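You operate a simulated robot arm through the tools that you are given. There is no shell and no other tool. Be economical: measure what you need, move in short steps, check, and stop when the job is done.

Carry out the task below with a simulated robot arm. There is one attempt and no reset: what you move stays moved.

JOB
Prime the middle of the panel in the sled.
Fine: load the pen in the primer tin; pen back in its holder, primer lid shut. Set down upright: primer pen. Where these are worked on the way, their far stop is far enough and under half their travel is too little: primer lid. A coat counts when it lies all over at full strength: go over it till it gets no stronger.

Only the result counts: the job must be done as asked and must still hold three seconds after the hand-in. Knocking over, shifting, dropping, spilling or breaking anything else fails it. A push-on lid holds only when it is set on centred and level and pressed home; a screw cap is set on level and turned clockwise until tight.

ROBOT AND FRAMES
A 7-joint arm with a two-finger gripper on a trunk, on a base that drives. Base frame: it is fixed to the floor where the robot stands at the start and does not move with it; the origin is under the middle of the robot, x ahead of it, y to its left, z up; the surface under the hand at the start is at about z = 850. Units: mm, degrees, N and s.
With the tool pointing down near the work surface it reaches from about 300 to 740 mm from the robot's upright axis, wherever it stands. Its first joint turns from -166.0 to 166.0 degrees. Places, roughly: orange lever [100, 700, 1200]; primer lid [800, 400, 900]; primer tin [800, 400, 900]; sled [300, 500, 900]. Payload 2.94 kg.
The TCP is the grasp point between the finger pads, 30 mm short of the fingertips. In the tool frame z runs along the fingers and y along their closing line. Largest opening 138 mm; the body of the gripper starts 109 mm behind the TCP.
Orientation is that of the tool frame in the base frame, as a unit quaternion [x, y, z, w]. With the fingers straight down and closing along the base's y, the tool's x points along the base's -x, its y along +y and its z along -z.

CONTROLS
- The arm moves only by the tool jog_arm. Its argument "steps" is a list that holds one entry, the list of rows, each a list of 7 numbers: the turn, a rotation vector about the base's x, y, z in units of 90 degrees (1.0 is 90 degrees), then the shift along the base's x, y, z in units of 400 mm (1.0 is 400 mm), then the finger opening in mm, from 0 to 138. In form: [[[ax, ay, az, dx, dy, dz, grip], ...]]. A call has 1 to 10 rows; each row is the pose to reach, as a shift and turn from the pose commanded when the call began. A call with a number of a shift or a turn outside -1 to 1 is refused whole. Rows are played at 5 a second. More than 50 mm and 8.6 degrees between two rows, or a gripper value outside its range, and nothing of the call is played. A pose out of reach is approached as far as the arm can. The call stops where the force on the tool passes 50 N (or 10 N more than at its start, if that is more) or the arm is blocked; 0.2 s more then pass. The fingers move at their own pace and stop on an object; they squeeze with about 33 N. The grip force told is the motor's: it shows also when the fingers shut on nothing. Time passes only in rows, and 0.2 s behind the last, so rows that repeat a pose let the fingers close. It gives the time, the measured TCP pose, the force on the tool (base axes), the opening and the grip force at its end, in the units of the frame above (readings bear some noise), with the torque about the TCP (base axes, N m) and any sound that the robot's microphone picked up.
- Cameras (640 x 400 px; columns grow to the right, rows downward): "scene" is now at [-10.4, 181.5, 1541]; the picture's right is [0.67, -0.74, 0.00], its down [-0.60, -0.55, -0.58] and it looks along [0.43, 0.39, -0.81] (base axes); focal length 214 px, centre (320, 200). "wrist" rides on the gripper at [71, 19, -146] in the tool frame; the picture's right is [-0.26, 0.97, 0.00], its down [-0.85, -0.23, -0.48] and it looks along [-0.46, -0.12, 0.88] (tool axes); focal length 280 px, centre (320, 200). There is no depth. A picture from a camera that has moved, and an enlarged one, comes with that camera's place and axes in the base frame and with its lens. The place of the scene camera against the robot may be out by one fixed shift of up to 25 mm in any direction.
- snapshot(camera): a new picture of that camera. The clock stands still meanwhile.
- raise_lower(by): slides the trunk up (or, below 0, down) by that many mm; the arm and the scene camera ride with it, the base frame stays. It gives what a move gives, with no picture.
- base_move(legs): drives the robot by 1 to 6 legs, each [ahead, left, turn to the left] in mm, mm and degrees, along the robot's own axes; the way and the turn of a leg run together, so that a leg with both is an arc; at most 1500 mm and 180 degrees a leg. The arm and the cameras ride along, it lands a little off, and it stops where it bumps. It gives what a move gives.
- pan_tilt(pan, tilt): turns the head with the scene camera to pan (to the left, within 86 degrees either way) and tilt (down, from -29 to 69), counted from straight ahead of the robot. It gives what a move gives.
- close_up(camera, box): a new picture of the part [left, top, right, bottom] of that camera's present view, enlarged. The clock stands still meanwhile.
- hand_in(): hands the job in; it is judged then, once.

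Work in short steps. Places have to be worked out from the pictures, the camera data and where the tool is seen: move nearer, look again, correct. Check each grasp and each placing, and mend what went wrong. You have 120 turns and 78 pictures in all, those below and enlarged ones among them. Open the gripper and draw the arm clear of the work before you hand the job in, unless the task says otherwise; then end with one line.

The tools are called after "Emit:" by a JSON object that holds its "method" and its "body". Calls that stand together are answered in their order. jog_arm: Moves the arm, as the interface text tells. Its arguments: {"type":"object","properties":{"steps":{"type":"array"}},"required":["steps"]} The other tools are called the same way: raise_lower (by) slides the trunk up or down; base_move (legs) drives the base; pan_tilt (pan, tilt) turns the head that bears the scene camera; snapshot (camera) takes a picture; close_up (camera, box) takes an enlarged picture of a part of a camera's view; hand_in () hands the job in.

At the start:

```text
clock: 0.0
tool_pos: [410.7, 109.5, 1277.2]
tool_rot: [0.0, 1.0, 0.0, 0.0]
force: [0.5, 0.2, -0.7]
ft_torque: [0.0, -0.02, -0.03]
opening: 138.0
finger_force: 0.2
trunk travel left (down, up): [-400.0, 54.0]
robot x, y, heading: [1.5, 2.0, 0.1]
head pan, tilt: [42.4, 54.2]
```

scene: 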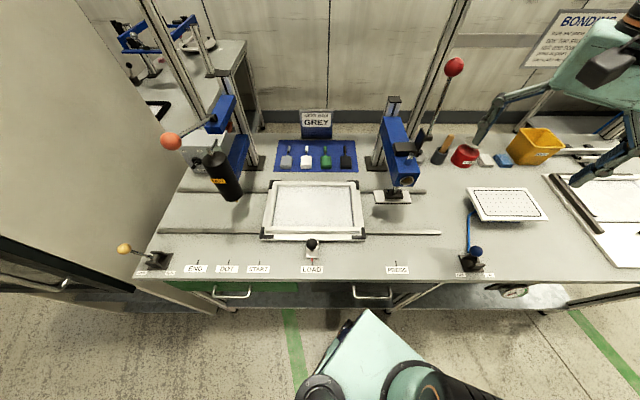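
wrist: 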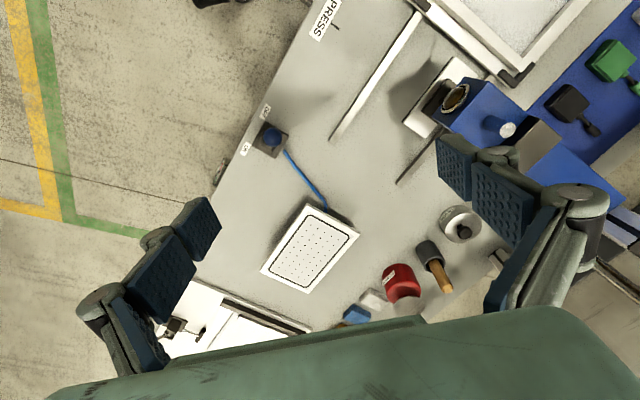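

The scene shows a bench with a sled on a rail, tins and tools at the right. I'll enlarge the areas to identify the pen, tin, and sled.

Emit:
{"method": "close_up", "body": {"camera": "scene", "box": [420, 100, 580, 200]}}

Emit:
{"method": "close_up", "body": {"camera": "scene", "box": [230, 100, 430, 225]}}

Emit:
{"method": "close_up", "body": {"camera": "scene", "box": [100, 80, 500, 330]}}

Emit:
{"method": "close_up", "body": {"camera": "wrist", "box": [300, 150, 540, 300]}}

```text
4.00 times, centred on (500, 150) of scene
camera zoom: at [-10.4, 181.5, 1541.0], right [0.67, -0.74, 0.0], down [-0.6, -0.55, -0.58], along [0.43, 0.39, -0.81], focal length 858 px, centre (-400, 400)
```

zoom: 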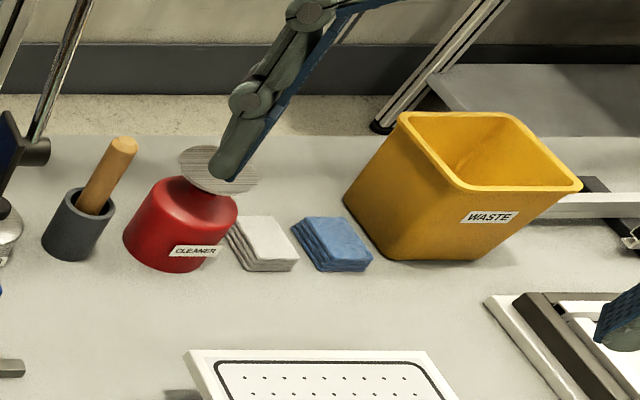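

```text
3.20 times, centred on (330, 162) of scene
camera zoom: at [-10.4, 181.5, 1541.0], right [0.67, -0.74, 0.0], down [-0.6, -0.55, -0.58], along [0.43, 0.39, -0.81], focal length 686 px, centre (288, 320)
```

zoom: 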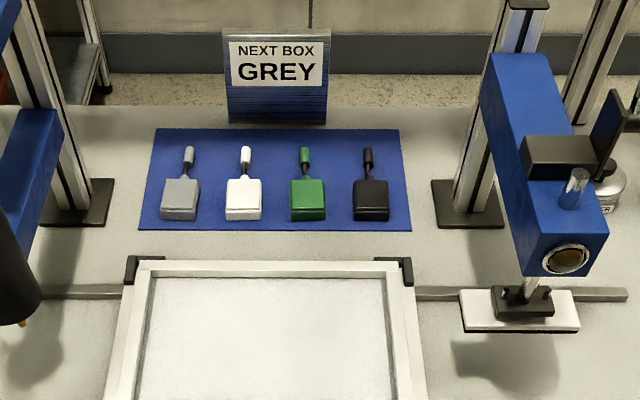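

```text
1.60 times, centred on (300, 205) of scene
camera zoom: at [-10.4, 181.5, 1541.0], right [0.67, -0.74, 0.0], down [-0.6, -0.55, -0.58], along [0.43, 0.39, -0.81], focal length 343 px, centre (352, 192)
```

zoom: 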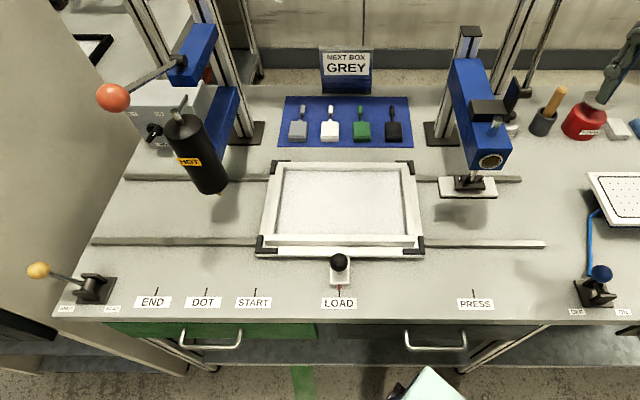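

```text
2.67 times, centred on (420, 225) of wrist
camera zoom: at [340.6, 128.5, 1423.7], right [0.26, 0.97, 0.0], down [0.85, -0.23, 0.48], along [0.46, -0.12, -0.88], focal length 748 px, centre (53, 133)
```

zoom: 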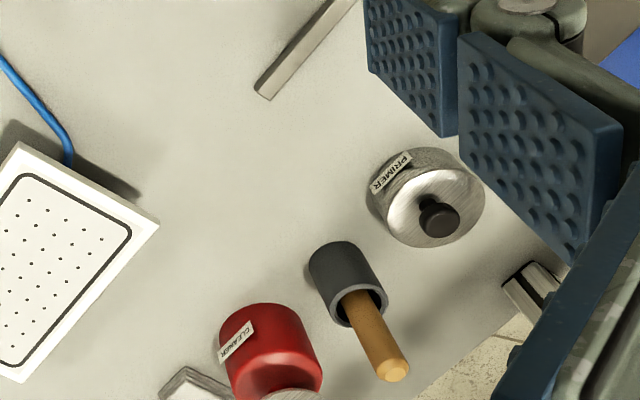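

The pen (orange handle) stands in a grey cup next to the silver primer tin with a black‑knobbed lid; both are ~870 mm away, so I must drive. I'll turn to face the bench and stop short of it, then look.

Emit:
{"method": "base_move", "body": {"legs": [[245, -182, 0], [0, 0, 42]]}}

```text
clock: 2.0
tool_pos: [604.8, -48.7, 1277.0]
tool_rot: [-0.005, 1.0, 0.0, 0.0]
force: [-1.2, -0.8, -0.2]
ft_torque: [-0.01, -0.03, 0.02]
opening: 138.2
finger_force: 0.1
trunk travel left (down, up): [-400.0, 54.0]
robot x, y, heading: [196.2, -162.7, 0.6]
head pan, tilt: [42.4, 54.2]
stopped in leg 1: the robot was blocked; the commanded pose is now the measured one
```

The base was blocked early at (196, -163). Let me look downward to see what it hit.

Emit:
{"method": "pan_tilt", "body": {"pan": 42, "tilt": 62}}

Emit:
{"method": "snapshot", "body": {"camera": "scene"}}

```text
clock: 2.7
tool_pos: [604.4, -49.3, 1277.5]
tool_rot: [-0.005, 1.0, 0.001, 0.0]
force: [-0.2, 0.2, 0.0]
ft_torque: [0.04, -0.02, 0.0]
opening: 137.8
finger_force: 0.0
trunk travel left (down, up): [-400.0, 54.0]
robot x, y, heading: [194.0, -164.9, 0.8]
head pan, tilt: [42.0, 62.0]
```

```text
71 pictures are left
camera scene: at [176.2, 10.4, 1531.7], right [0.68, -0.74, 0.0], down [-0.65, -0.6, -0.47], along [0.35, 0.32, -0.88], focal length 214 px, centre (320, 200)
```

scene: 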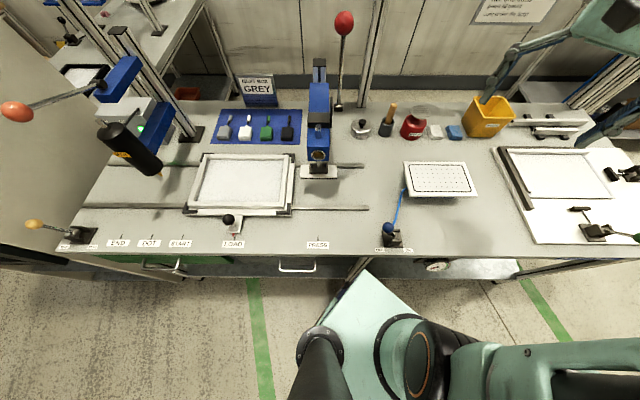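

The base corner touches the bench because it stands askew. I'll back off, square up to the bench, and creep ahead.

Emit:
{"method": "base_move", "body": {"legs": [[-60, -60, 0], [0, 0, 41], [60, 0, 0]]}}

```text
clock: 6.4
tool_pos: [414.8, 169.8, 1276.2]
tool_rot: [-0.353, 0.936, 0.0, -0.001]
force: [1.1, 0.7, 0.1]
ft_torque: [-0.03, -0.02, 0.01]
opening: 137.9
finger_force: 0.0
trunk travel left (down, up): [-400.0, 54.0]
robot x, y, heading: [180.9, -184.5, 41.5]
head pan, tilt: [42.0, 62.0]
```

Now squared. I'll creep further ahead.

Emit:
{"method": "base_move", "body": {"legs": [[130, 0, 0]]}}

Emit:
{"method": "pan_tilt", "body": {"pan": 0, "tilt": 45}}

Emit:
{"method": "snapshot", "body": {"camera": "scene"}}

```text
clock: 7.4
tool_pos: [434.5, 186.2, 1274.9]
tool_rot: [-0.353, 0.936, -0.001, -0.001]
force: [0.0, 0.4, -0.3]
ft_torque: [-0.01, -0.02, -0.03]
opening: 138.0
finger_force: 0.0
trunk travel left (down, up): [-400.0, 54.0]
robot x, y, heading: [198.2, -168.5, 41.5]
head pan, tilt: [42.0, 62.0]
stopped in leg 1: the robot was blocked; the commanded pose is now the measured one
```

```text
clock: 8.5
tool_pos: [434.6, 184.8, 1276.0]
tool_rot: [-0.353, 0.935, -0.001, -0.001]
force: [1.2, 1.1, -0.8]
ft_torque: [0.0, 0.0, -0.02]
opening: 138.1
finger_force: 0.0
trunk travel left (down, up): [-400.0, 54.0]
robot x, y, heading: [199.0, -171.2, 41.2]
head pan, tilt: [0.0, 45.0]
```

```text
70 pictures are left
camera scene: at [126.3, -69.9, 1553.4], right [0.66, -0.75, 0.0], down [-0.53, -0.47, -0.71], along [0.53, 0.47, -0.71], focal length 214 px, centre (320, 200)
```

scene: 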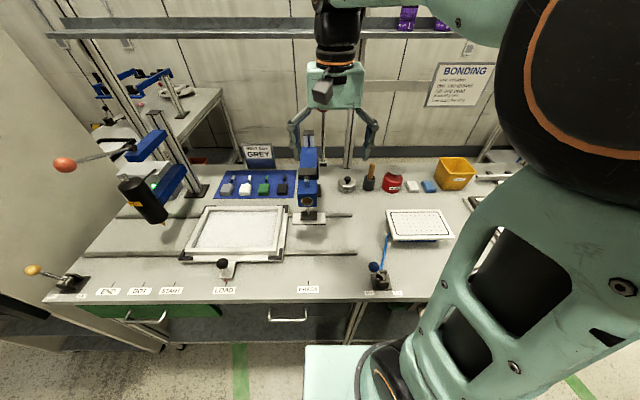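

Blocked at the same depth. Right of the bench leg it is open underneath, so I'll back off, shift right past the leg and try to go in there.

Emit:
{"method": "base_move", "body": {"legs": [[-40, 0, 0], [0, -190, 0], [200, 0, 0]]}}

Emit:
{"method": "pan_tilt", "body": {"pan": 0, "tilt": 65}}

Emit:
{"method": "snapshot", "body": {"camera": "scene"}}

```text
clock: 11.9
tool_pos: [566.6, 40.9, 1274.2]
tool_rot: [-0.351, 0.936, -0.003, -0.001]
force: [-0.5, 0.2, -0.7]
ft_torque: [-0.01, -0.03, 0.02]
opening: 137.9
finger_force: 0.0
trunk travel left (down, up): [-400.0, 54.0]
robot x, y, heading: [322.5, -311.3, 41.3]
head pan, tilt: [0.0, 45.0]
stopped in leg 3: the robot was blocked; the commanded pose is now the measured one
```

```text
clock: 12.8
tool_pos: [567.9, 42.3, 1274.9]
tool_rot: [-0.351, 0.937, -0.003, -0.003]
force: [0.3, 0.5, 0.6]
ft_torque: [0.01, 0.01, 0.0]
opening: 138.0
finger_force: 0.0
trunk travel left (down, up): [-400.0, 54.0]
robot x, y, heading: [330.5, -312.2, 41.4]
head pan, tilt: [0.0, 65.0]
```

```text
69 pictures are left
camera scene: at [252.1, -217.4, 1543.4], right [0.66, -0.75, 0.0], down [-0.59, -0.52, -0.61], along [0.46, 0.4, -0.79], focal length 214 px, centre (320, 200)
```

scene: 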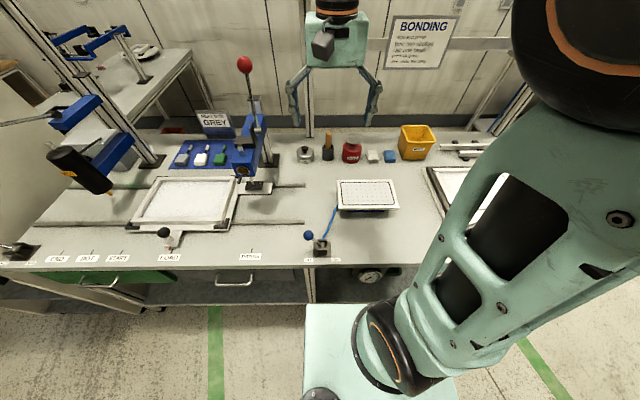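

The bench limits the base at v≈38 everywhere, so tin and pen lie ~790 away: I'll need a tilted tool. I shift left so tin and pen are straight ahead and extend the arm to test the reach.

Emit:
{"method": "base_move", "body": {"legs": [[-15, 0, 0], [0, 120, 0], [30, 0, 0]]}}

Emit:
{"method": "snapshot", "body": {"camera": "wrist"}}

```text
clock: 15.3
tool_pos: [488.2, 130.7, 1272.1]
tool_rot: [-0.352, 0.936, -0.003, -0.002]
force: [0.1, -0.1, 0.1]
ft_torque: [0.01, -0.01, 0.0]
opening: 138.2
finger_force: 0.1
trunk travel left (down, up): [-400.0, 54.0]
robot x, y, heading: [252.3, -222.7, 41.4]
head pan, tilt: [0.0, 65.0]
stopped in leg 3: the robot was blocked; the commanded pose is now the measured one
```

```text
68 pictures are left
camera wrist: at [422.6, 98.4, 1419.6], right [-0.44, 0.9, -0.01], down [0.79, 0.39, 0.47], along [0.43, 0.2, -0.88], focal length 280 px, centre (320, 200)
```

wrist: 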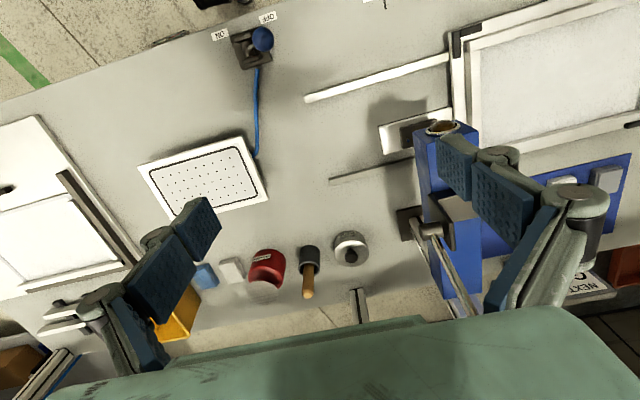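

I enlarge the tin and pen in the wrist view to understand the lid.

Emit:
{"method": "close_up", "body": {"camera": "wrist", "box": [270, 220, 398, 300]}}

```text
5.00 times, centred on (334, 260) of wrist
camera zoom: at [422.6, 98.4, 1419.6], right [-0.44, 0.9, -0.01], down [0.79, 0.39, 0.47], along [0.43, 0.2, -0.88], focal length 1402 px, centre (250, -100)
```

zoom: 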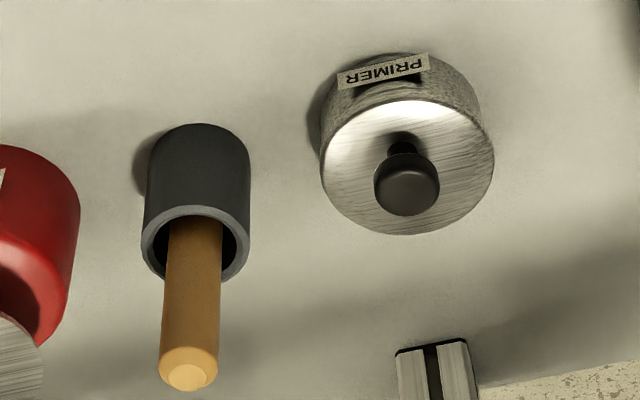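

Wrist view puts the tin centre at about (779,351), lid top z≈890, knob to ~920; the pen at (842,268), top z≈1000, holder rim ≈918. The press ball is near (569,306,1328), so I narrow the fingers, sidestep right and go forward with a 15° tilt.

Emit:
{"method": "jog_arm", "body": {"steps": [[[0, 0, 0, 0.055, -0.06, 0, 60], [0, 0, 0, 0.11, -0.125, 0, 60], [0.022, -0.025, 0, 0.19, -0.05, -0.05, 60], [0.044, -0.05, 0, 0.27, 0.02, -0.1, 60], [0.066, -0.075, 0, 0.345, 0.09, -0.15, 60], [0.088, -0.1, 0, 0.42, 0.16, -0.2, 60], [0.11, -0.125, 0, 0.5, 0.22, -0.25, 60], [0.11, -0.125, 0, 0.57, 0.282, -0.3, 60], [0.11, -0.125, 0, 0.57, 0.282, -0.3, 60]]]}}

Emit:
{"method": "snapshot", "body": {"camera": "wrist"}}

```text
clock: 17.3
tool_pos: [717.7, 244.0, 1155.1]
tool_rot: [-0.348, 0.929, 0.043, 0.12]
force: [-0.3, 0.4, 0.5]
ft_torque: [-0.04, 0.01, 0.0]
opening: 60.0
finger_force: 0.0
trunk travel left (down, up): [-400.0, 54.0]
robot x, y, heading: [251.2, -230.0, 41.4]
head pan, tilt: [0.0, 65.0]
```

```text
66 pictures are left
camera wrist: at [625.4, 187.1, 1278.3], right [-0.44, 0.89, 0.06], down [0.68, 0.29, 0.68], along [0.59, 0.34, -0.73], focal length 280 px, centre (320, 200)
```

wrist: 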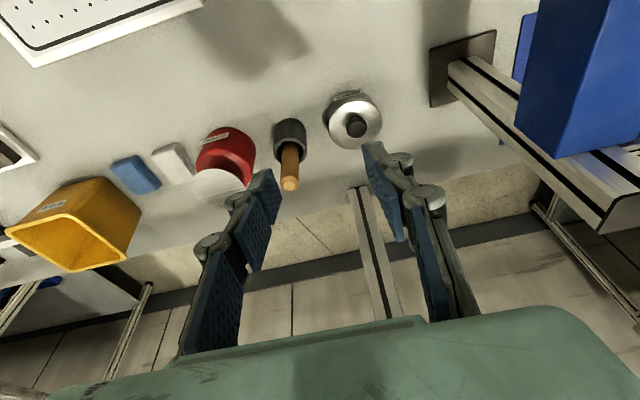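

Reach is fine so far. I move nearer above the lid with a bit more tilt and look again.

Emit:
{"method": "jog_arm", "body": {"steps": [[[0.012, -0.013, 0, 0.02, 0.06, -0.07, 60], [0.025, -0.028, 0, 0.04, 0.12, -0.14, 60], [0.037, -0.042, 0, 0.06, 0.17, -0.2, 60], [0.037, -0.042, 0, 0.06, 0.17, -0.2, 60]]]}}

Emit:
{"method": "snapshot", "body": {"camera": "wrist"}}

Emit:
{"method": "snapshot", "body": {"camera": "scene"}}

```text
clock: 18.3
tool_pos: [738.5, 311.1, 1074.4]
tool_rot: [-0.346, 0.923, 0.059, 0.161]
force: [0.7, 0.0, -0.2]
ft_torque: [-0.06, -0.02, 0.01]
opening: 60.2
finger_force: 0.0
trunk travel left (down, up): [-400.0, 54.0]
robot x, y, heading: [250.3, -225.5, 41.4]
head pan, tilt: [0.0, 65.0]
```

```text
65 pictures are left
camera wrist: at [639.5, 249.1, 1187.5], right [-0.45, 0.89, 0.09], down [0.63, 0.25, 0.74], along [0.63, 0.38, -0.67], focal length 280 px, centre (320, 200)
```

wrist: 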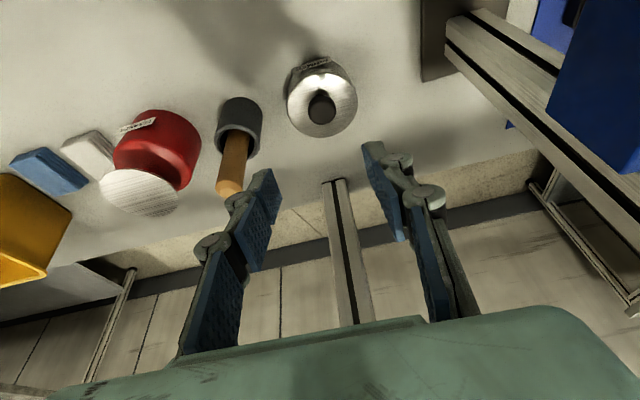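

```text
64 pictures are left
camera scene: at [161.7, -138.3, 1528.4], right [0.66, -0.75, 0.0], down [-0.68, -0.6, -0.42], along [0.32, 0.28, -0.91], focal length 214 px, centre (320, 200)
```

scene: 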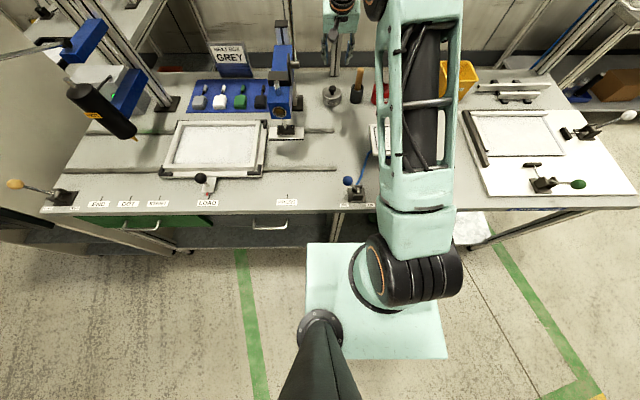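

Knob top ≈ (762,336,922). I approach along the tool axis to z≈965, then check alignment.

Emit:
{"method": "jog_arm", "body": {"steps": [[[0, 0, 0, 0.01, 0.012, -0.095, 60], [0, 0, 0, 0.02, 0.026, -0.19, 60], [0, 0, 0, 0.031, 0.04, -0.275, 60], [0, 0, 0, 0.031, 0.04, -0.275, 60]]]}}

Emit:
{"method": "snapshot", "body": {"camera": "wrist"}}

```text
clock: 19.3
tool_pos: [749.9, 329.6, 963.9]
tool_rot: [-0.345, 0.923, 0.058, 0.161]
force: [-0.5, -0.1, -0.5]
ft_torque: [-0.01, 0.01, -0.04]
opening: 60.0
finger_force: 0.0
trunk travel left (down, up): [-400.0, 54.0]
robot x, y, heading: [248.8, -224.9, 41.2]
head pan, tilt: [0.0, 65.0]
```

```text
63 pictures are left
camera wrist: at [650.9, 267.3, 1078.0], right [-0.45, 0.89, 0.09], down [0.63, 0.25, 0.73], along [0.63, 0.38, -0.67], focal length 280 px, centre (320, 200)
```

wrist: 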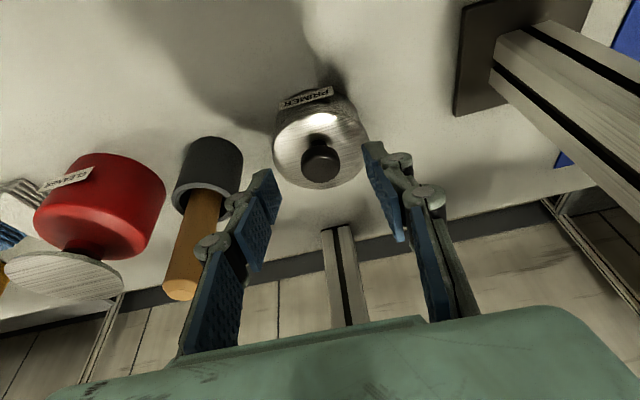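

The knob lies right on the tool axis ~60 mm past the TCP. I advance 40 mm along the axis and close on it.

Emit:
{"method": "jog_arm", "body": {"steps": [[[0, 0, 0, 0.012, 0.011, -0.05, 60], [0, 0, 0, 0.024, 0.021, -0.095, 60], [0, 0, 0, 0.024, 0.021, -0.095, 40], [0, 0, 0, 0.024, 0.021, -0.095, 30], [0, 0, 0, 0.024, 0.021, -0.095, 20], [0, 0, 0, 0.024, 0.021, -0.095, 20]]]}}

Emit:
{"method": "snapshot", "body": {"camera": "wrist"}}

```text
clock: 20.7
tool_pos: [760.3, 336.7, 925.3]
tool_rot: [-0.346, 0.923, 0.059, 0.161]
force: [1.6, 0.5, 0.5]
ft_torque: [-0.01, -0.01, -0.03]
opening: 28.3
finger_force: 45.2
trunk travel left (down, up): [-400.0, 54.0]
robot x, y, heading: [252.4, -223.6, 41.3]
head pan, tilt: [0.0, 65.0]
```

```text
62 pictures are left
camera wrist: at [660.4, 274.3, 1039.6], right [-0.45, 0.89, 0.09], down [0.63, 0.25, 0.73], along [0.63, 0.38, -0.67], focal length 280 px, centre (320, 200)
```

wrist: 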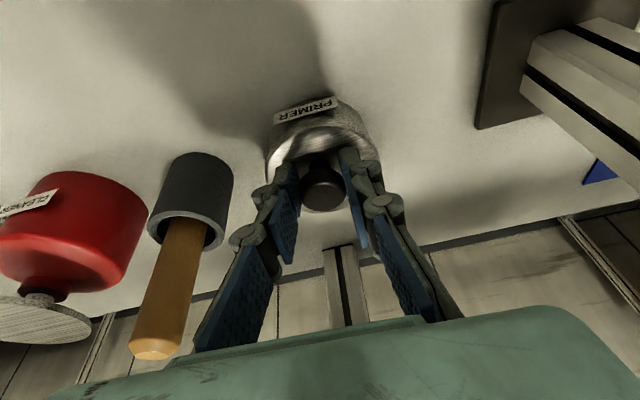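

Gripped on the knob (28 mm). Lift gently 24 mm and watch the force.

Emit:
{"method": "jog_arm", "body": {"steps": [[[0, 0, 0, 0, 0, 0.015, 10], [0, 0, 0, 0, 0, 0.03, 10], [0, 0, 0, 0, 0, 0.045, 10], [0, 0, 0, 0, 0, 0.06, 10]]]}}

Emit:
{"method": "snapshot", "body": {"camera": "wrist"}}

```text
clock: 21.7
tool_pos: [762.6, 339.3, 943.9]
tool_rot: [-0.345, 0.923, 0.057, 0.158]
force: [6.6, 11.5, -27.2]
ft_torque: [-0.52, 0.71, -0.02]
opening: 28.9
finger_force: 45.0
trunk travel left (down, up): [-400.0, 54.0]
robot x, y, heading: [248.4, -222.4, 41.2]
head pan, tilt: [0.0, 65.0]
```

```text
61 pictures are left
camera wrist: at [663.4, 277.1, 1058.0], right [-0.45, 0.89, 0.08], down [0.64, 0.25, 0.73], along [0.63, 0.38, -0.68], focal length 280 px, centre (320, 200)
```

wrist: 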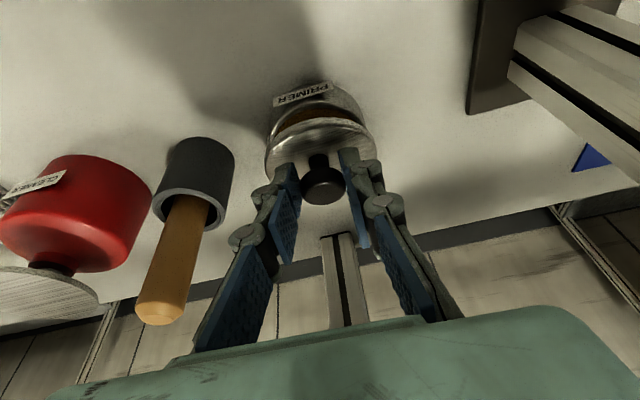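

The lid is hinged at the back; its front lifted. I follow the arc up and back further, to ~45–50°, then see if it stays when released.

Emit:
{"method": "jog_arm", "body": {"steps": [[[0, 0, 0, 0.009, 0.008, 0.003, 10], [0, 0, 0, 0.018, 0.016, 0.007, 10], [0, 0, 0, 0.027, 0.024, 0.01, 10], [0, 0, 0, 0.036, 0.032, 0.013, 10], [0, 0, 0, 0.036, 0.032, 0.013, 10]]]}}

Emit:
{"method": "snapshot", "body": {"camera": "wrist"}}

```text
clock: 22.9
tool_pos: [772.8, 347.3, 956.1]
tool_rot: [-0.346, 0.923, 0.058, 0.159]
force: [-20.5, -10.7, 0.6]
ft_torque: [-0.85, 1.2, 0.07]
opening: 28.7
finger_force: 44.8
trunk travel left (down, up): [-400.0, 54.0]
robot x, y, heading: [252.5, -226.4, 41.3]
head pan, tilt: [0.0, 65.0]
```

```text
60 pictures are left
camera wrist: at [673.1, 285.8, 1069.8], right [-0.45, 0.89, 0.08], down [0.63, 0.25, 0.73], along [0.63, 0.38, -0.68], focal length 280 px, centre (320, 200)
```

wrist: 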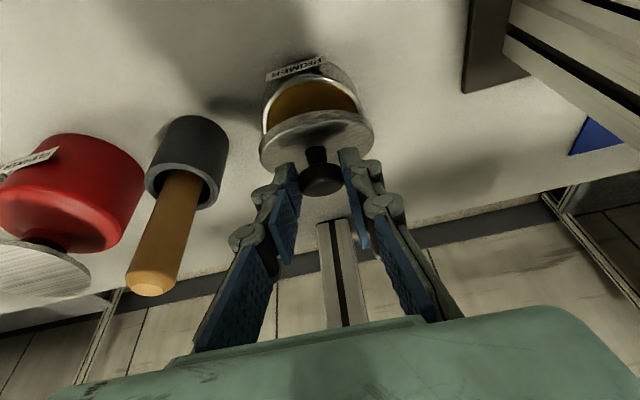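

Lid is ~45–50° open and holding well. I continue along the arc toward ~70°.

Emit:
{"method": "jog_arm", "body": {"steps": [[[0, 0, 0, 0.01, 0.009, 0.004, 10], [0, 0, 0, 0.02, 0.018, 0.008, 10], [0, 0, 0, 0.03, 0.026, 0.01, 10], [0, 0, 0, 0.04, 0.034, 0.01, 10], [0, 0, 0, 0.05, 0.042, 0.008, 10]]]}}

Emit:
{"method": "snapshot", "body": {"camera": "wrist"}}

```text
clock: 24.1
tool_pos: [792.3, 366.2, 961.6]
tool_rot: [-0.345, 0.922, 0.061, 0.163]
force: [-22.6, -4.3, 13.9]
ft_torque: [-0.62, 1.08, -0.05]
opening: 28.6
finger_force: 45.3
trunk travel left (down, up): [-400.0, 54.0]
robot x, y, heading: [247.4, -224.2, 41.3]
head pan, tilt: [0.0, 65.0]
```

```text
59 pictures are left
camera wrist: at [693.2, 303.2, 1075.1], right [-0.45, 0.89, 0.09], down [0.63, 0.24, 0.74], along [0.63, 0.39, -0.67], focal length 280 px, centre (320, 200)
```

wrist: 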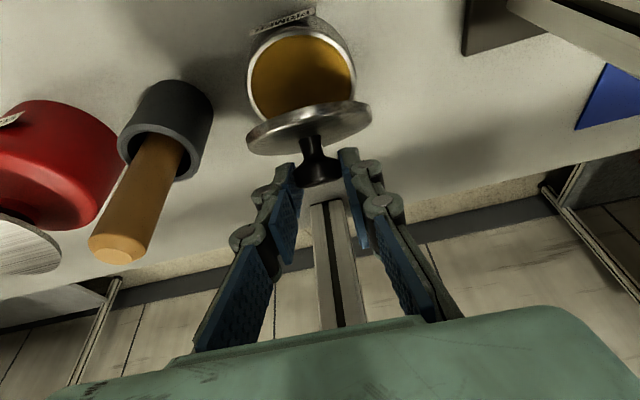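

Lid is now ~80°. I push on past vertical to ~105–110°.

Emit:
{"method": "jog_arm", "body": {"steps": [[[0, 0, 0, 0.01, 0.009, -0.004, 10], [0, 0, 0, 0.02, 0.018, -0.01, 10], [0, 0, 0, 0.03, 0.026, -0.018, 10], [0, 0, 0, 0.038, 0.033, -0.028, 10]]]}}

Emit:
{"method": "snapshot", "body": {"camera": "wrist"}}

```text
clock: 25.1
tool_pos: [810.2, 382.7, 952.6]
tool_rot: [-0.346, 0.921, 0.062, 0.167]
force: [-12.6, 13.8, 21.8]
ft_torque: [0.1, 0.14, -0.04]
opening: 27.7
finger_force: 45.0
trunk travel left (down, up): [-400.0, 54.0]
robot x, y, heading: [249.8, -219.8, 41.5]
head pan, tilt: [0.0, 65.0]
```

```text
58 pictures are left
camera wrist: at [709.8, 317.9, 1065.3], right [-0.45, 0.89, 0.09], down [0.62, 0.24, 0.74], along [0.64, 0.39, -0.66], focal length 280 px, centre (320, 200)
```

wrist: 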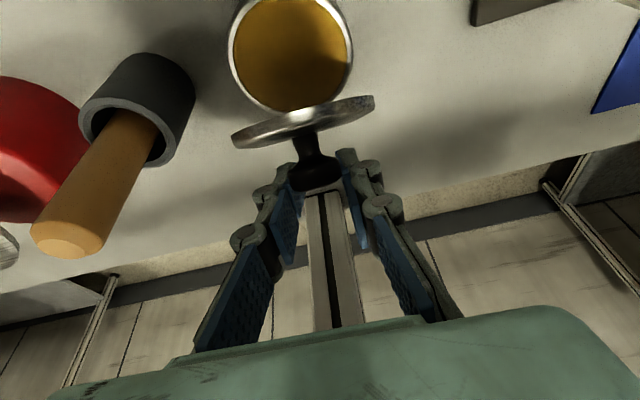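

Lid is past vertical with torque gone. I release and lift straight up, then check it stays.

Emit:
{"method": "jog_arm", "body": {"steps": [[[0, 0, 0, 0, 0, 0, 40], [0, 0, 0, 0, 0, 0, 50], [0, 0, 0, 0, 0, 0.06, 50], [0, 0, 0, 0, 0, 0.14, 50], [0, 0, 0, -0.02, -0.02, 0.24, 50]]]}}

Emit:
{"method": "snapshot", "body": {"camera": "wrist"}}

```text
clock: 26.3
tool_pos: [802.7, 371.6, 1041.9]
tool_rot: [-0.346, 0.922, 0.059, 0.161]
force: [1.0, 0.0, -1.2]
ft_torque: [0.04, 0.03, 0.04]
opening: 50.2
finger_force: 0.0
trunk travel left (down, up): [-400.0, 54.0]
robot x, y, heading: [251.1, -224.6, 41.3]
head pan, tilt: [0.0, 65.0]
```

```text
57 pictures are left
camera wrist: at [703.7, 307.9, 1155.5], right [-0.45, 0.89, 0.09], down [0.63, 0.25, 0.73], along [0.63, 0.38, -0.67], focal length 280 px, centre (320, 200)
```

wrist: 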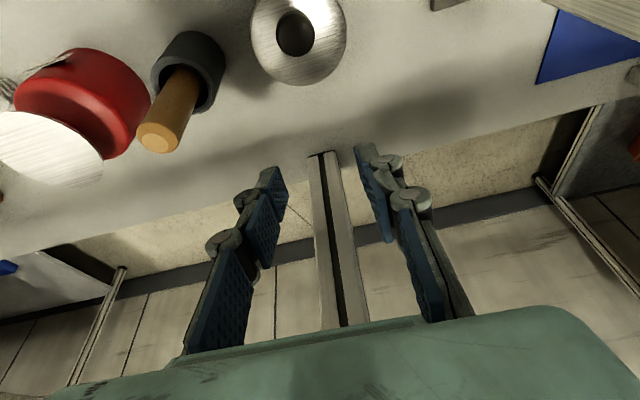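

The lid fell shut again — it was only ~78° since the tilted fingers fouled the plate. I test whether the arm can hold the tool more upright (or leaning back) at this reach.

Emit:
{"method": "jog_arm", "body": {"steps": [[[-0.055, 0.062, 0, 0, 0, 0.02, 50], [-0.11, 0.124, 0, 0, 0, 0.04, 50], [-0.16, 0.182, 0, 0, 0, 0.04, 50], [-0.21, 0.24, 0, 0, 0, 0.04, 50], [-0.21, 0.24, 0, 0, 0, 0.04, 50]]]}}

```text
clock: 27.5
tool_pos: [714.5, 281.8, 1043.6]
tool_rot: [-0.351, 0.933, -0.029, -0.073]
force: [0.0, -0.5, -0.2]
ft_torque: [0.07, -0.01, 0.02]
opening: 50.2
finger_force: 0.0
out of reach, approached as far as the arm can: row 1, 2, 3, 4, 5
trunk travel left (down, up): [-400.0, 54.0]
robot x, y, heading: [250.5, -225.5, 41.3]
head pan, tilt: [0.0, 65.0]
```

Upright costs reach as expected. I go back to the tilted pose in place first to see what the commanded pose reference is.

Emit:
{"method": "jog_arm", "body": {"steps": [[[0.055, -0.062, 0, 0, 0, 0, 60], [0.11, -0.124, 0, 0, 0, 0, 60], [0.16, -0.182, 0, 0, 0, 0, 60], [0.21, -0.24, 0, 0, 0, 0, 60]]]}}

```text
clock: 28.5
tool_pos: [711.7, 285.0, 1044.4]
tool_rot: [-0.345, 0.923, 0.06, 0.161]
force: [-0.5, -0.9, 0.1]
ft_torque: [-0.01, -0.04, -0.01]
opening: 60.2
finger_force: 0.1
trunk travel left (down, up): [-400.0, 54.0]
robot x, y, heading: [250.9, -224.6, 41.4]
head pan, tilt: [0.0, 65.0]
```

Reference is the reached pose. I re-approach the knob, gripping only its upper part (≈9 mm higher) for more swing clearance.

Emit:
{"method": "jog_arm", "body": {"steps": [[[0, 0, 0, 0.04, 0.045, -0.07, 60], [0, 0, 0, 0.08, 0.09, -0.14, 60], [0, 0, 0, 0.097, 0.112, -0.2, 60], [0, 0, 0, 0.115, 0.127, -0.274, 60], [0, 0, 0, 0.115, 0.127, -0.274, 40], [0, 0, 0, 0.115, 0.127, -0.274, 20], [0, 0, 0, 0.115, 0.127, -0.274, 10], [0, 0, 0, 0.115, 0.127, -0.274, 10]]]}}

Emit:
{"method": "snapshot", "body": {"camera": "wrist"}}

```text
clock: 30.3
tool_pos: [758.0, 334.1, 933.8]
tool_rot: [-0.345, 0.923, 0.059, 0.16]
force: [2.9, -3.4, 1.0]
ft_torque: [-0.12, -0.25, -0.14]
opening: 29.1
finger_force: 45.1
trunk travel left (down, up): [-400.0, 54.0]
robot x, y, heading: [250.4, -222.7, 41.2]
head pan, tilt: [0.0, 65.0]
```

```text
56 pictures are left
camera wrist: at [657.4, 272.0, 1048.5], right [-0.45, 0.89, 0.09], down [0.63, 0.25, 0.74], along [0.63, 0.38, -0.67], focal length 280 px, centre (320, 200)
```

wrist: 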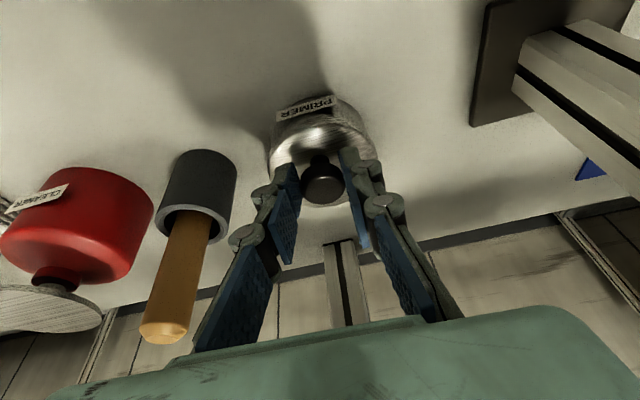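

Now swing along the true arc (lower path) to ~60°.

Emit:
{"method": "jog_arm", "body": {"steps": [[[0, 0, 0, 0.009, 0.008, 0.018, 10], [0, 0, 0, 0.021, 0.018, 0.033, 10], [0, 0, 0, 0.034, 0.03, 0.045, 10], [0, 0, 0, 0.049, 0.043, 0.054, 10], [0, 0, 0, 0.065, 0.057, 0.06, 10], [0, 0, 0, 0.081, 0.071, 0.062, 10], [0, 0, 0, 0.081, 0.071, 0.062, 10]]]}}

Emit:
{"method": "snapshot", "body": {"camera": "wrist"}}

```text
clock: 31.9
tool_pos: [788.0, 360.5, 962.0]
tool_rot: [-0.346, 0.923, 0.059, 0.16]
force: [-10.3, -21.3, 8.1]
ft_torque: [-1.08, 0.87, 0.02]
opening: 28.6
finger_force: 44.8
trunk travel left (down, up): [-400.0, 54.0]
robot x, y, heading: [253.7, -224.4, 41.3]
head pan, tilt: [0.0, 65.0]
```

```text
55 pictures are left
camera wrist: at [687.9, 299.0, 1075.2], right [-0.45, 0.89, 0.09], down [0.63, 0.25, 0.73], along [0.63, 0.38, -0.67], focal length 280 px, centre (320, 200)
```

wrist: 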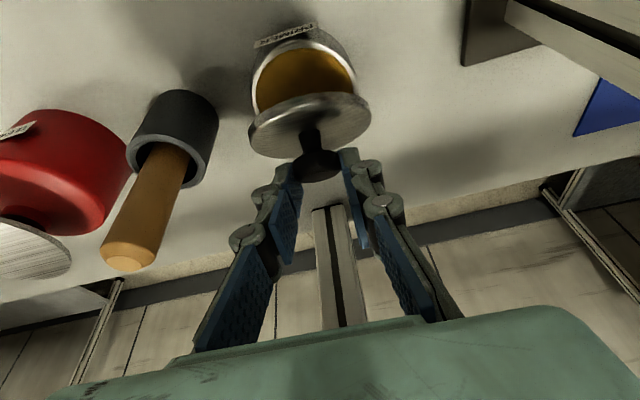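

About 50° now, knob head still firmly held. Continue to Δv≈68.

Emit:
{"method": "jog_arm", "body": {"steps": [[[0, 0, 0, 0.016, 0.014, 0.002, 10], [0, 0, 0, 0.032, 0.028, 0.0, 10], [0, 0, 0, 0.045, 0.04, -0.006, 10], [0, 0, 0, 0.056, 0.049, -0.014, 10], [0, 0, 0, 0.056, 0.049, -0.014, 10]]]}}

Emit:
{"method": "snapshot", "body": {"camera": "wrist"}}

```text
clock: 33.1
tool_pos: [811.8, 383.8, 951.9]
tool_rot: [-0.346, 0.923, 0.059, 0.16]
force: [-0.4, -0.5, -0.2]
ft_torque: [-0.01, 0.02, 0.0]
opening: 9.9
finger_force: 0.1
trunk travel left (down, up): [-400.0, 54.0]
robot x, y, heading: [247.4, -225.3, 41.3]
head pan, tilt: [0.0, 65.0]
```

```text
54 pictures are left
camera wrist: at [711.9, 321.7, 1066.2], right [-0.45, 0.89, 0.09], down [0.63, 0.25, 0.73], along [0.63, 0.38, -0.67], focal length 280 px, centre (320, 200)
```

wrist: 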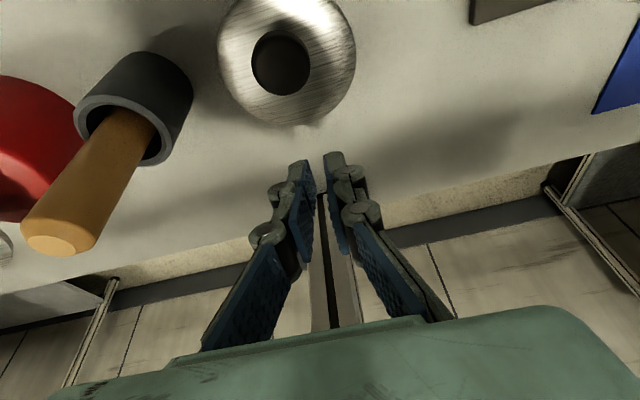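

The head slipped off; from this view the hinge is at ~(806,383), so the true swing radius is ~56 mm and I had gone too low. I regrip deeper and this time follow the larger arc.

Emit:
{"method": "jog_arm", "body": {"steps": [[[0, 0, 0, 0, 0, 0.1, 30], [0, 0, 0, -0.06, -0.055, 0.12, 60], [0, 0, 0, -0.12, -0.11, 0.14, 60], [0, 0, 0, -0.168, -0.155, 0.09, 60], [0, 0, 0, -0.152, -0.137, 0.02, 60], [0, 0, 0, -0.129, -0.119, -0.069, 60], [0, 0, 0, -0.129, -0.119, -0.069, 40], [0, 0, 0, -0.129, -0.119, -0.069, 20], [0, 0, 0, -0.129, -0.119, -0.069, 5], [0, 0, 0, -0.129, -0.119, -0.069, 5]]]}}

```text
clock: 35.3
tool_pos: [759.5, 336.9, 924.9]
tool_rot: [-0.346, 0.923, 0.059, 0.16]
force: [-1.8, 2.2, 1.1]
ft_torque: [0.13, -0.02, 0.08]
opening: 28.5
finger_force: 44.8
trunk travel left (down, up): [-400.0, 54.0]
robot x, y, heading: [247.3, -222.5, 41.4]
head pan, tilt: [0.0, 65.0]
```

Gripped deep. Swing along the larger arc to ~75°.

Emit:
{"method": "jog_arm", "body": {"steps": [[[0, 0, 0, 0.007, 0.006, 0.0225, 5], [0, 0, 0, 0.016, 0.014, 0.0435, 5], [0, 0, 0, 0.028, 0.0245, 0.0625, 5], [0, 0, 0, 0.042, 0.037, 0.077, 5], [0, 0, 0, 0.058, 0.051, 0.087, 5], [0, 0, 0, 0.075, 0.066, 0.095, 5], [0, 0, 0, 0.093, 0.082, 0.0975, 5], [0, 0, 0, 0.106, 0.093, 0.0965, 5], [0, 0, 0, 0.106, 0.093, 0.0965, 5]]]}}

Emit:
{"method": "snapshot", "body": {"camera": "wrist"}}

```text
clock: 37.3
tool_pos: [801.0, 372.6, 966.2]
tool_rot: [-0.345, 0.923, 0.058, 0.162]
force: [-17.3, -7.0, 8.3]
ft_torque: [-0.77, 1.04, -0.11]
opening: 28.3
finger_force: 45.2
trunk travel left (down, up): [-400.0, 54.0]
robot x, y, heading: [252.5, -224.4, 41.3]
head pan, tilt: [0.0, 65.0]
```

```text
53 pictures are left
camera wrist: at [700.4, 310.0, 1079.9], right [-0.45, 0.89, 0.09], down [0.63, 0.25, 0.74], along [0.63, 0.38, -0.67], focal length 280 px, centre (320, 200)
```

wrist: 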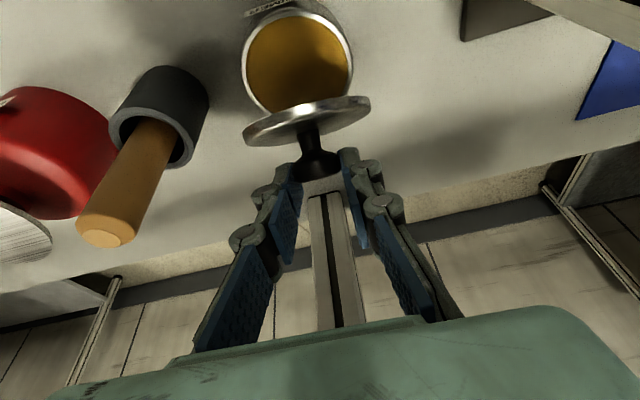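

About 62° and still gripped. Continue further back.

Emit:
{"method": "jog_arm", "body": {"steps": [[[0, 0, 0, 0.014, 0.013, 0.002, 5], [0, 0, 0, 0.028, 0.025, 0.0, 5], [0, 0, 0, 0.042, 0.037, -0.005, 5], [0, 0, 0, 0.052, 0.046, -0.01, 5], [0, 0, 0, 0.052, 0.046, -0.01, 5]]]}}

Emit:
{"method": "snapshot", "body": {"camera": "wrist"}}

```text
clock: 38.5
tool_pos: [814.9, 386.0, 965.1]
tool_rot: [-0.346, 0.922, 0.061, 0.165]
force: [-8.9, 4.6, 23.7]
ft_torque: [-0.2, 0.43, -0.04]
opening: 24.9
finger_force: 44.8
out of reach, approached as far as the arm can: row 3, 4, 5
trunk travel left (down, up): [-400.0, 54.0]
robot x, y, heading: [254.2, -225.4, 41.2]
head pan, tilt: [0.0, 65.0]
```

```text
52 pictures are left
camera wrist: at [715.1, 322.9, 1077.4], right [-0.45, 0.89, 0.09], down [0.63, 0.24, 0.74], along [0.64, 0.39, -0.66], focal length 280 px, centre (320, 200)
```

wrist: 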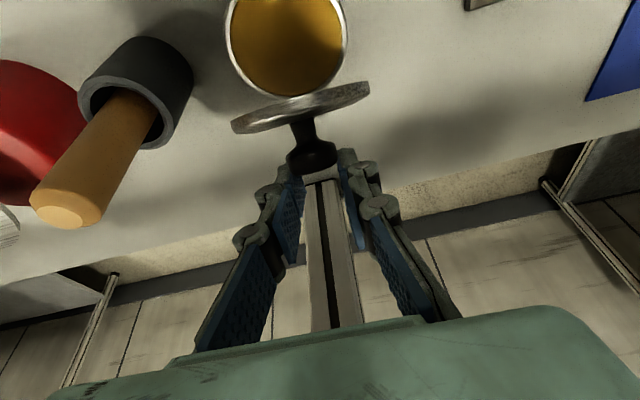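

The knob grip is out of reach before vertical. Better idea: pinch the lid disc itself across its rim (fingers outside the 82 mm plate), which pivots freely with no clash. First I let go and rise, positioned above the tin.

Emit:
{"method": "jog_arm", "body": {"steps": [[[0, 0, 0, 0, 0, 0, 40], [0, 0, 0, 0, 0, 0.06, 50], [0, 0, 0, -0.04, -0.035, 0.14, 60], [0, 0, 0, -0.1, -0.09, 0.16, 60], [0, 0, 0, -0.15, -0.13, 0.12, 60], [0, 0, 0, -0.15, -0.13, 0.06, 60]]]}}

Emit:
{"method": "close_up", "body": {"camera": "wrist", "box": [200, 40, 440, 190]}}

```text
clock: 39.9
tool_pos: [758.3, 333.3, 982.4]
tool_rot: [-0.346, 0.923, 0.058, 0.161]
force: [-0.4, -0.2, 0.4]
ft_torque: [0.01, -0.02, 0.0]
opening: 59.9
finger_force: 0.0
trunk travel left (down, up): [-400.0, 54.0]
robot x, y, heading: [252.2, -225.5, 41.2]
head pan, tilt: [0.0, 65.0]
```

```text
2.67 times, centred on (320, 115) of wrist
camera zoom: at [658.9, 270.8, 1096.0], right [-0.45, 0.89, 0.09], down [0.63, 0.25, 0.74], along [0.63, 0.38, -0.67], focal length 748 px, centre (320, 427)
```

zoom: 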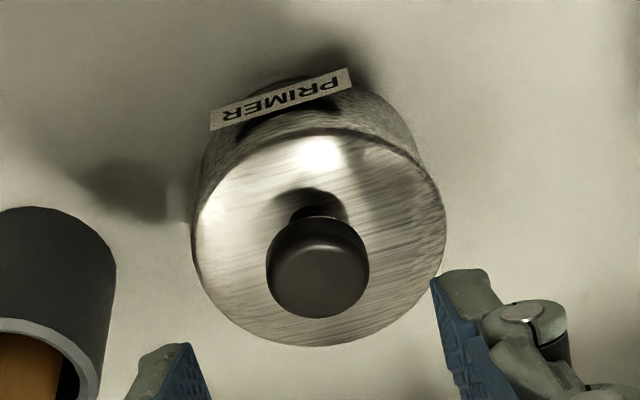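

Lid disc centre ≈ (772,347), ~81 mm wide and slightly overhanging the tin. I open to 110, descend so the fingertips flank the rim, and pinch.

Emit:
{"method": "jog_arm", "body": {"steps": [[[0, 0, 0, 0, 0, 0, 90], [0, 0, 0, 0, 0, 0, 112], [0, 0, 0, 0.008, 0.009, -0.08, 112], [0, 0, 0, 0.014, 0.017, -0.14, 112], [0, 0, 0, 0.017, 0.019, -0.168, 112]]]}}

Emit:
{"method": "snapshot", "body": {"camera": "wrist"}}

```text
clock: 41.1
tool_pos: [764.6, 341.6, 917.6]
tool_rot: [-0.346, 0.923, 0.059, 0.161]
force: [0.3, 0.7, 0.3]
ft_torque: [-0.01, 0.0, -0.01]
opening: 111.9
finger_force: 0.1
trunk travel left (down, up): [-400.0, 54.0]
robot x, y, heading: [250.9, -225.4, 41.4]
head pan, tilt: [0.0, 65.0]
```

```text
50 pictures are left
camera wrist: at [664.8, 279.0, 1030.0], right [-0.45, 0.89, 0.09], down [0.63, 0.25, 0.73], along [0.63, 0.38, -0.67], focal length 280 px, centre (320, 200)
```

wrist: 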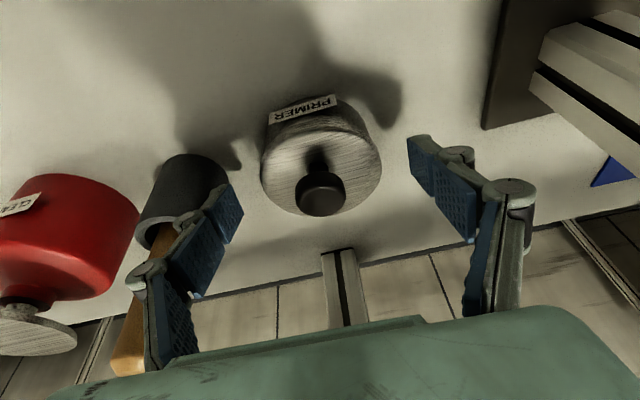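

Aligned laterally. Lower 3 mm more and close on the rim.

Emit:
{"method": "jog_arm", "body": {"steps": [[[0, 0, 0, 0.001, 0.001, -0.008, 100], [0, 0, 0, 0.001, 0.001, -0.008, 85], [0, 0, 0, 0.001, 0.001, -0.008, 75], [0, 0, 0, 0.001, 0.001, -0.008, 70], [0, 0, 0, 0.001, 0.001, -0.008, 70]]]}}

Emit:
{"method": "close_up", "body": {"camera": "wrist", "box": [220, 80, 460, 230]}}

```text
clock: 42.3
tool_pos: [766.4, 342.1, 913.3]
tool_rot: [-0.346, 0.923, 0.058, 0.161]
force: [1.4, -2.1, 0.7]
ft_torque: [0.21, 0.19, 0.23]
opening: 79.5
finger_force: 45.1
trunk travel left (down, up): [-400.0, 54.0]
robot x, y, heading: [251.9, -222.2, 41.3]
head pan, tilt: [0.0, 65.0]
```

```text
2.67 times, centred on (340, 155) of wrist
camera zoom: at [665.4, 279.0, 1027.0], right [-0.45, 0.89, 0.09], down [0.63, 0.25, 0.73], along [0.63, 0.38, -0.67], focal length 748 px, centre (267, 320)
```

zoom: 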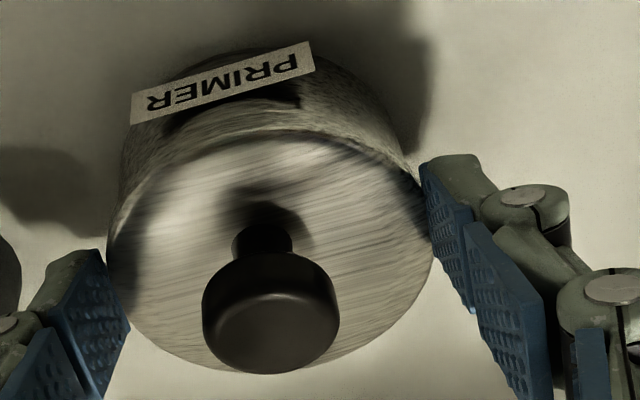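

Gripping the rim at 79.5 mm. Lift along the small arc to ~20° and check it is the lid that rises, not the tin.

Emit:
{"method": "jog_arm", "body": {"steps": [[[0, 0, 0, 0.0007, 0.0006, 0.01, 65], [0, 0, 0, 0.0014, 0.0012, 0.02, 65], [0, 0, 0, 0.003, 0.0027, 0.031, 65], [0, 0, 0, 0.0055, 0.005, 0.041, 65]]]}}

Emit:
{"method": "snapshot", "body": {"camera": "wrist"}}

```text
clock: 43.3
tool_pos: [766.5, 345.5, 928.9]
tool_rot: [-0.345, 0.923, 0.059, 0.161]
force: [-0.2, -0.4, -0.6]
ft_torque: [-0.01, 0.03, -0.01]
opening: 65.1
finger_force: 0.1
trunk travel left (down, up): [-400.0, 54.0]
robot x, y, heading: [253.0, -224.0, 41.4]
head pan, tilt: [0.0, 65.0]
```

```text
48 pictures are left
camera wrist: at [666.5, 282.2, 1043.4], right [-0.45, 0.89, 0.09], down [0.63, 0.25, 0.73], along [0.63, 0.38, -0.67], focal length 280 px, centre (320, 200)
```

wrist: 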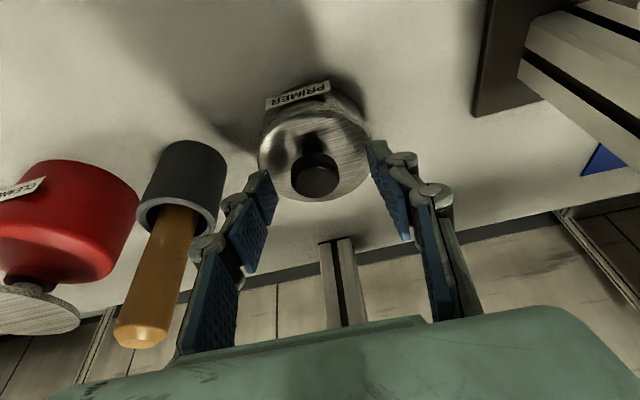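

The rim pinch slipped off. Before retrying, I test whether trunk height changes the reach: rise to z≈990 and extend forward.

Emit:
{"method": "jog_arm", "body": {"steps": [[[0, 0, 0, 0, 0, 0.09, 60], [0, 0, 0, 0, 0, 0.18, 60], [0, 0, 0, 0.08, 0.07, 0.18, 60], [0, 0, 0, 0.16, 0.14, 0.18, 60], [0, 0, 0, 0.24, 0.21, 0.18, 60]]]}}

Emit:
{"method": "raise_lower", "body": {"by": -150}}

```text
clock: 44.5
tool_pos: [815.8, 384.0, 996.1]
tool_rot: [-0.346, 0.923, 0.057, 0.16]
force: [0.2, 0.3, 0.4]
ft_torque: [-0.02, 0.04, 0.01]
opening: 60.3
finger_force: 0.0
out of reach, approached as far as the arm can: row 4, 5
trunk travel left (down, up): [-400.0, 54.0]
robot x, y, heading: [249.6, -224.2, 41.2]
head pan, tilt: [0.0, 65.0]
```

```text
clock: 46.0
tool_pos: [817.0, 386.9, 878.9]
tool_rot: [-0.344, 0.92, 0.066, 0.176]
force: [-1.7, -2.1, 15.8]
ft_torque: [-0.11, 0.03, 0.01]
opening: 65.3
finger_force: 2.6
trunk travel left (down, up): [-261.0, 193.0]
robot x, y, heading: [253.1, -223.3, 41.2]
head pan, tilt: [0.0, 65.0]
stopped: the force on the tool passed its limit at 54 N (the readings are from after the stop); the commanded pose is now the measured one
```

That lowered the tool onto something (force 54 N). I lift the tool straight up and look.

Emit:
{"method": "jog_arm", "body": {"steps": [[[0, 0, 0, 0, 0, 0.08, 65], [0, 0, 0, 0, 0, 0.18, 65], [0, 0, 0, 0, 0, 0.28, 65], [0, 0, 0, -0.06, -0.055, 0.34, 65]]]}}

Emit:
{"method": "snapshot", "body": {"camera": "wrist"}}

```text
clock: 47.0
tool_pos: [793.4, 364.9, 1010.2]
tool_rot: [-0.345, 0.921, 0.064, 0.172]
force: [0.2, -0.2, 0.6]
ft_torque: [0.01, 0.0, -0.03]
opening: 65.0
finger_force: 0.1
out of reach, approached as far as the arm can: row 1, 2, 3
trunk travel left (down, up): [-261.0, 193.0]
robot x, y, heading: [253.1, -224.5, 41.1]
head pan, tilt: [0.0, 65.0]
```

```text
47 pictures are left
camera wrist: at [692.0, 300.1, 1120.9], right [-0.45, 0.89, 0.09], down [0.62, 0.24, 0.75], along [0.64, 0.39, -0.66], focal length 280 px, centre (320, 200)
```

wrist: 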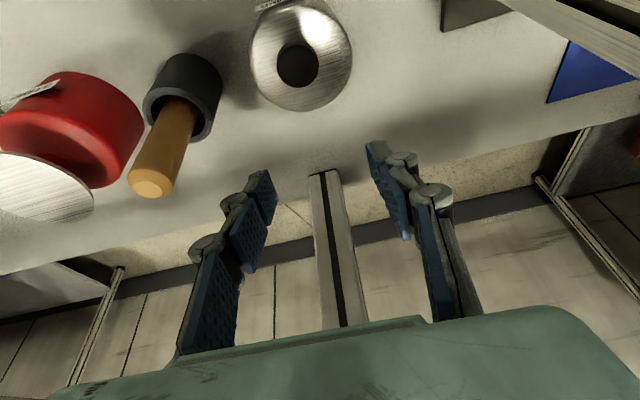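

The tin looks undisturbed (centre still ≈(767,343)). Now test the reach with the trunk 139 mm lower.

Emit:
{"method": "jog_arm", "body": {"steps": [[[0, 0, 0, 0.07, 0.062, 0, 65], [0, 0, 0, 0.14, 0.124, 0, 65], [0, 0, 0, 0.2, 0.18, 0, 65]]]}}

```text
clock: 47.8
tool_pos: [799.1, 366.0, 1001.0]
tool_rot: [-0.345, 0.921, 0.064, 0.171]
force: [0.4, -0.2, 0.6]
ft_torque: [-0.04, 0.02, 0.03]
opening: 64.9
finger_force: 0.0
out of reach, approached as far as the arm can: row 1, 2, 3
trunk travel left (down, up): [-261.0, 193.0]
robot x, y, heading: [248.4, -225.5, 41.3]
head pan, tilt: [0.0, 65.0]
```

Lower trunk is worse, so I raise it to the top for extra reach.

Emit:
{"method": "raise_lower", "body": {"by": 193}}

```text
clock: 49.9
tool_pos: [798.9, 366.8, 1192.9]
tool_rot: [-0.345, 0.921, 0.064, 0.17]
force: [-0.4, 0.2, -0.1]
ft_torque: [-0.02, 0.0, 0.0]
opening: 65.1
finger_force: 0.0
trunk travel left (down, up): [-454.0, 0.0]
robot x, y, heading: [250.1, -220.2, 41.3]
head pan, tilt: [0.0, 65.0]
```

Now descend toward the lid with opening 70 for a touch test of the lid top height, stopping just above.

Emit:
{"method": "jog_arm", "body": {"steps": [[[0, 0, 0, -0.016, -0.012, -0.12, 70], [0, 0, 0, -0.032, -0.024, -0.24, 70], [0, 0, 0, -0.05, -0.037, -0.36, 70], [0, 0, 0, -0.066, -0.05, -0.48, 70], [0, 0, 0, -0.082, -0.062, -0.6, 70], [0, 0, 0, -0.082, -0.062, -0.635, 70], [0, 0, 0, -0.082, -0.062, -0.65, 70]]]}}

Emit:
{"method": "close_up", "body": {"camera": "wrist", "box": [200, 60, 440, 210]}}

```text
clock: 51.5
tool_pos: [766.1, 343.6, 933.3]
tool_rot: [-0.345, 0.921, 0.064, 0.171]
force: [0.7, -0.1, -0.4]
ft_torque: [-0.04, -0.01, -0.01]
opening: 69.9
finger_force: 0.0
trunk travel left (down, up): [-454.0, 0.0]
robot x, y, heading: [246.9, -223.7, 41.3]
head pan, tilt: [0.0, 65.0]
```

```text
2.67 times, centred on (320, 135) of wrist
camera zoom: at [663.7, 278.7, 1045.2], right [-0.45, 0.89, 0.09], down [0.62, 0.23, 0.75], along [0.64, 0.39, -0.66], focal length 748 px, centre (320, 373)
```

zoom: 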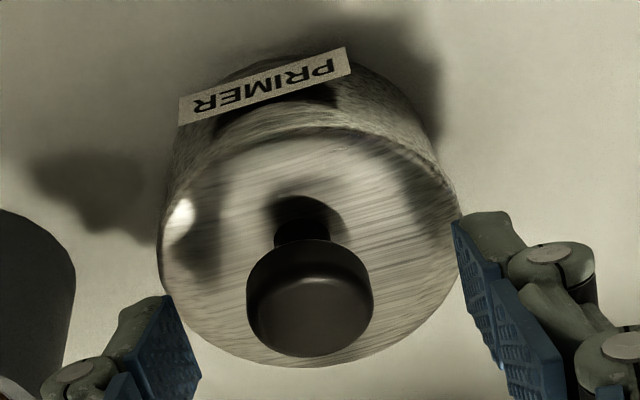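

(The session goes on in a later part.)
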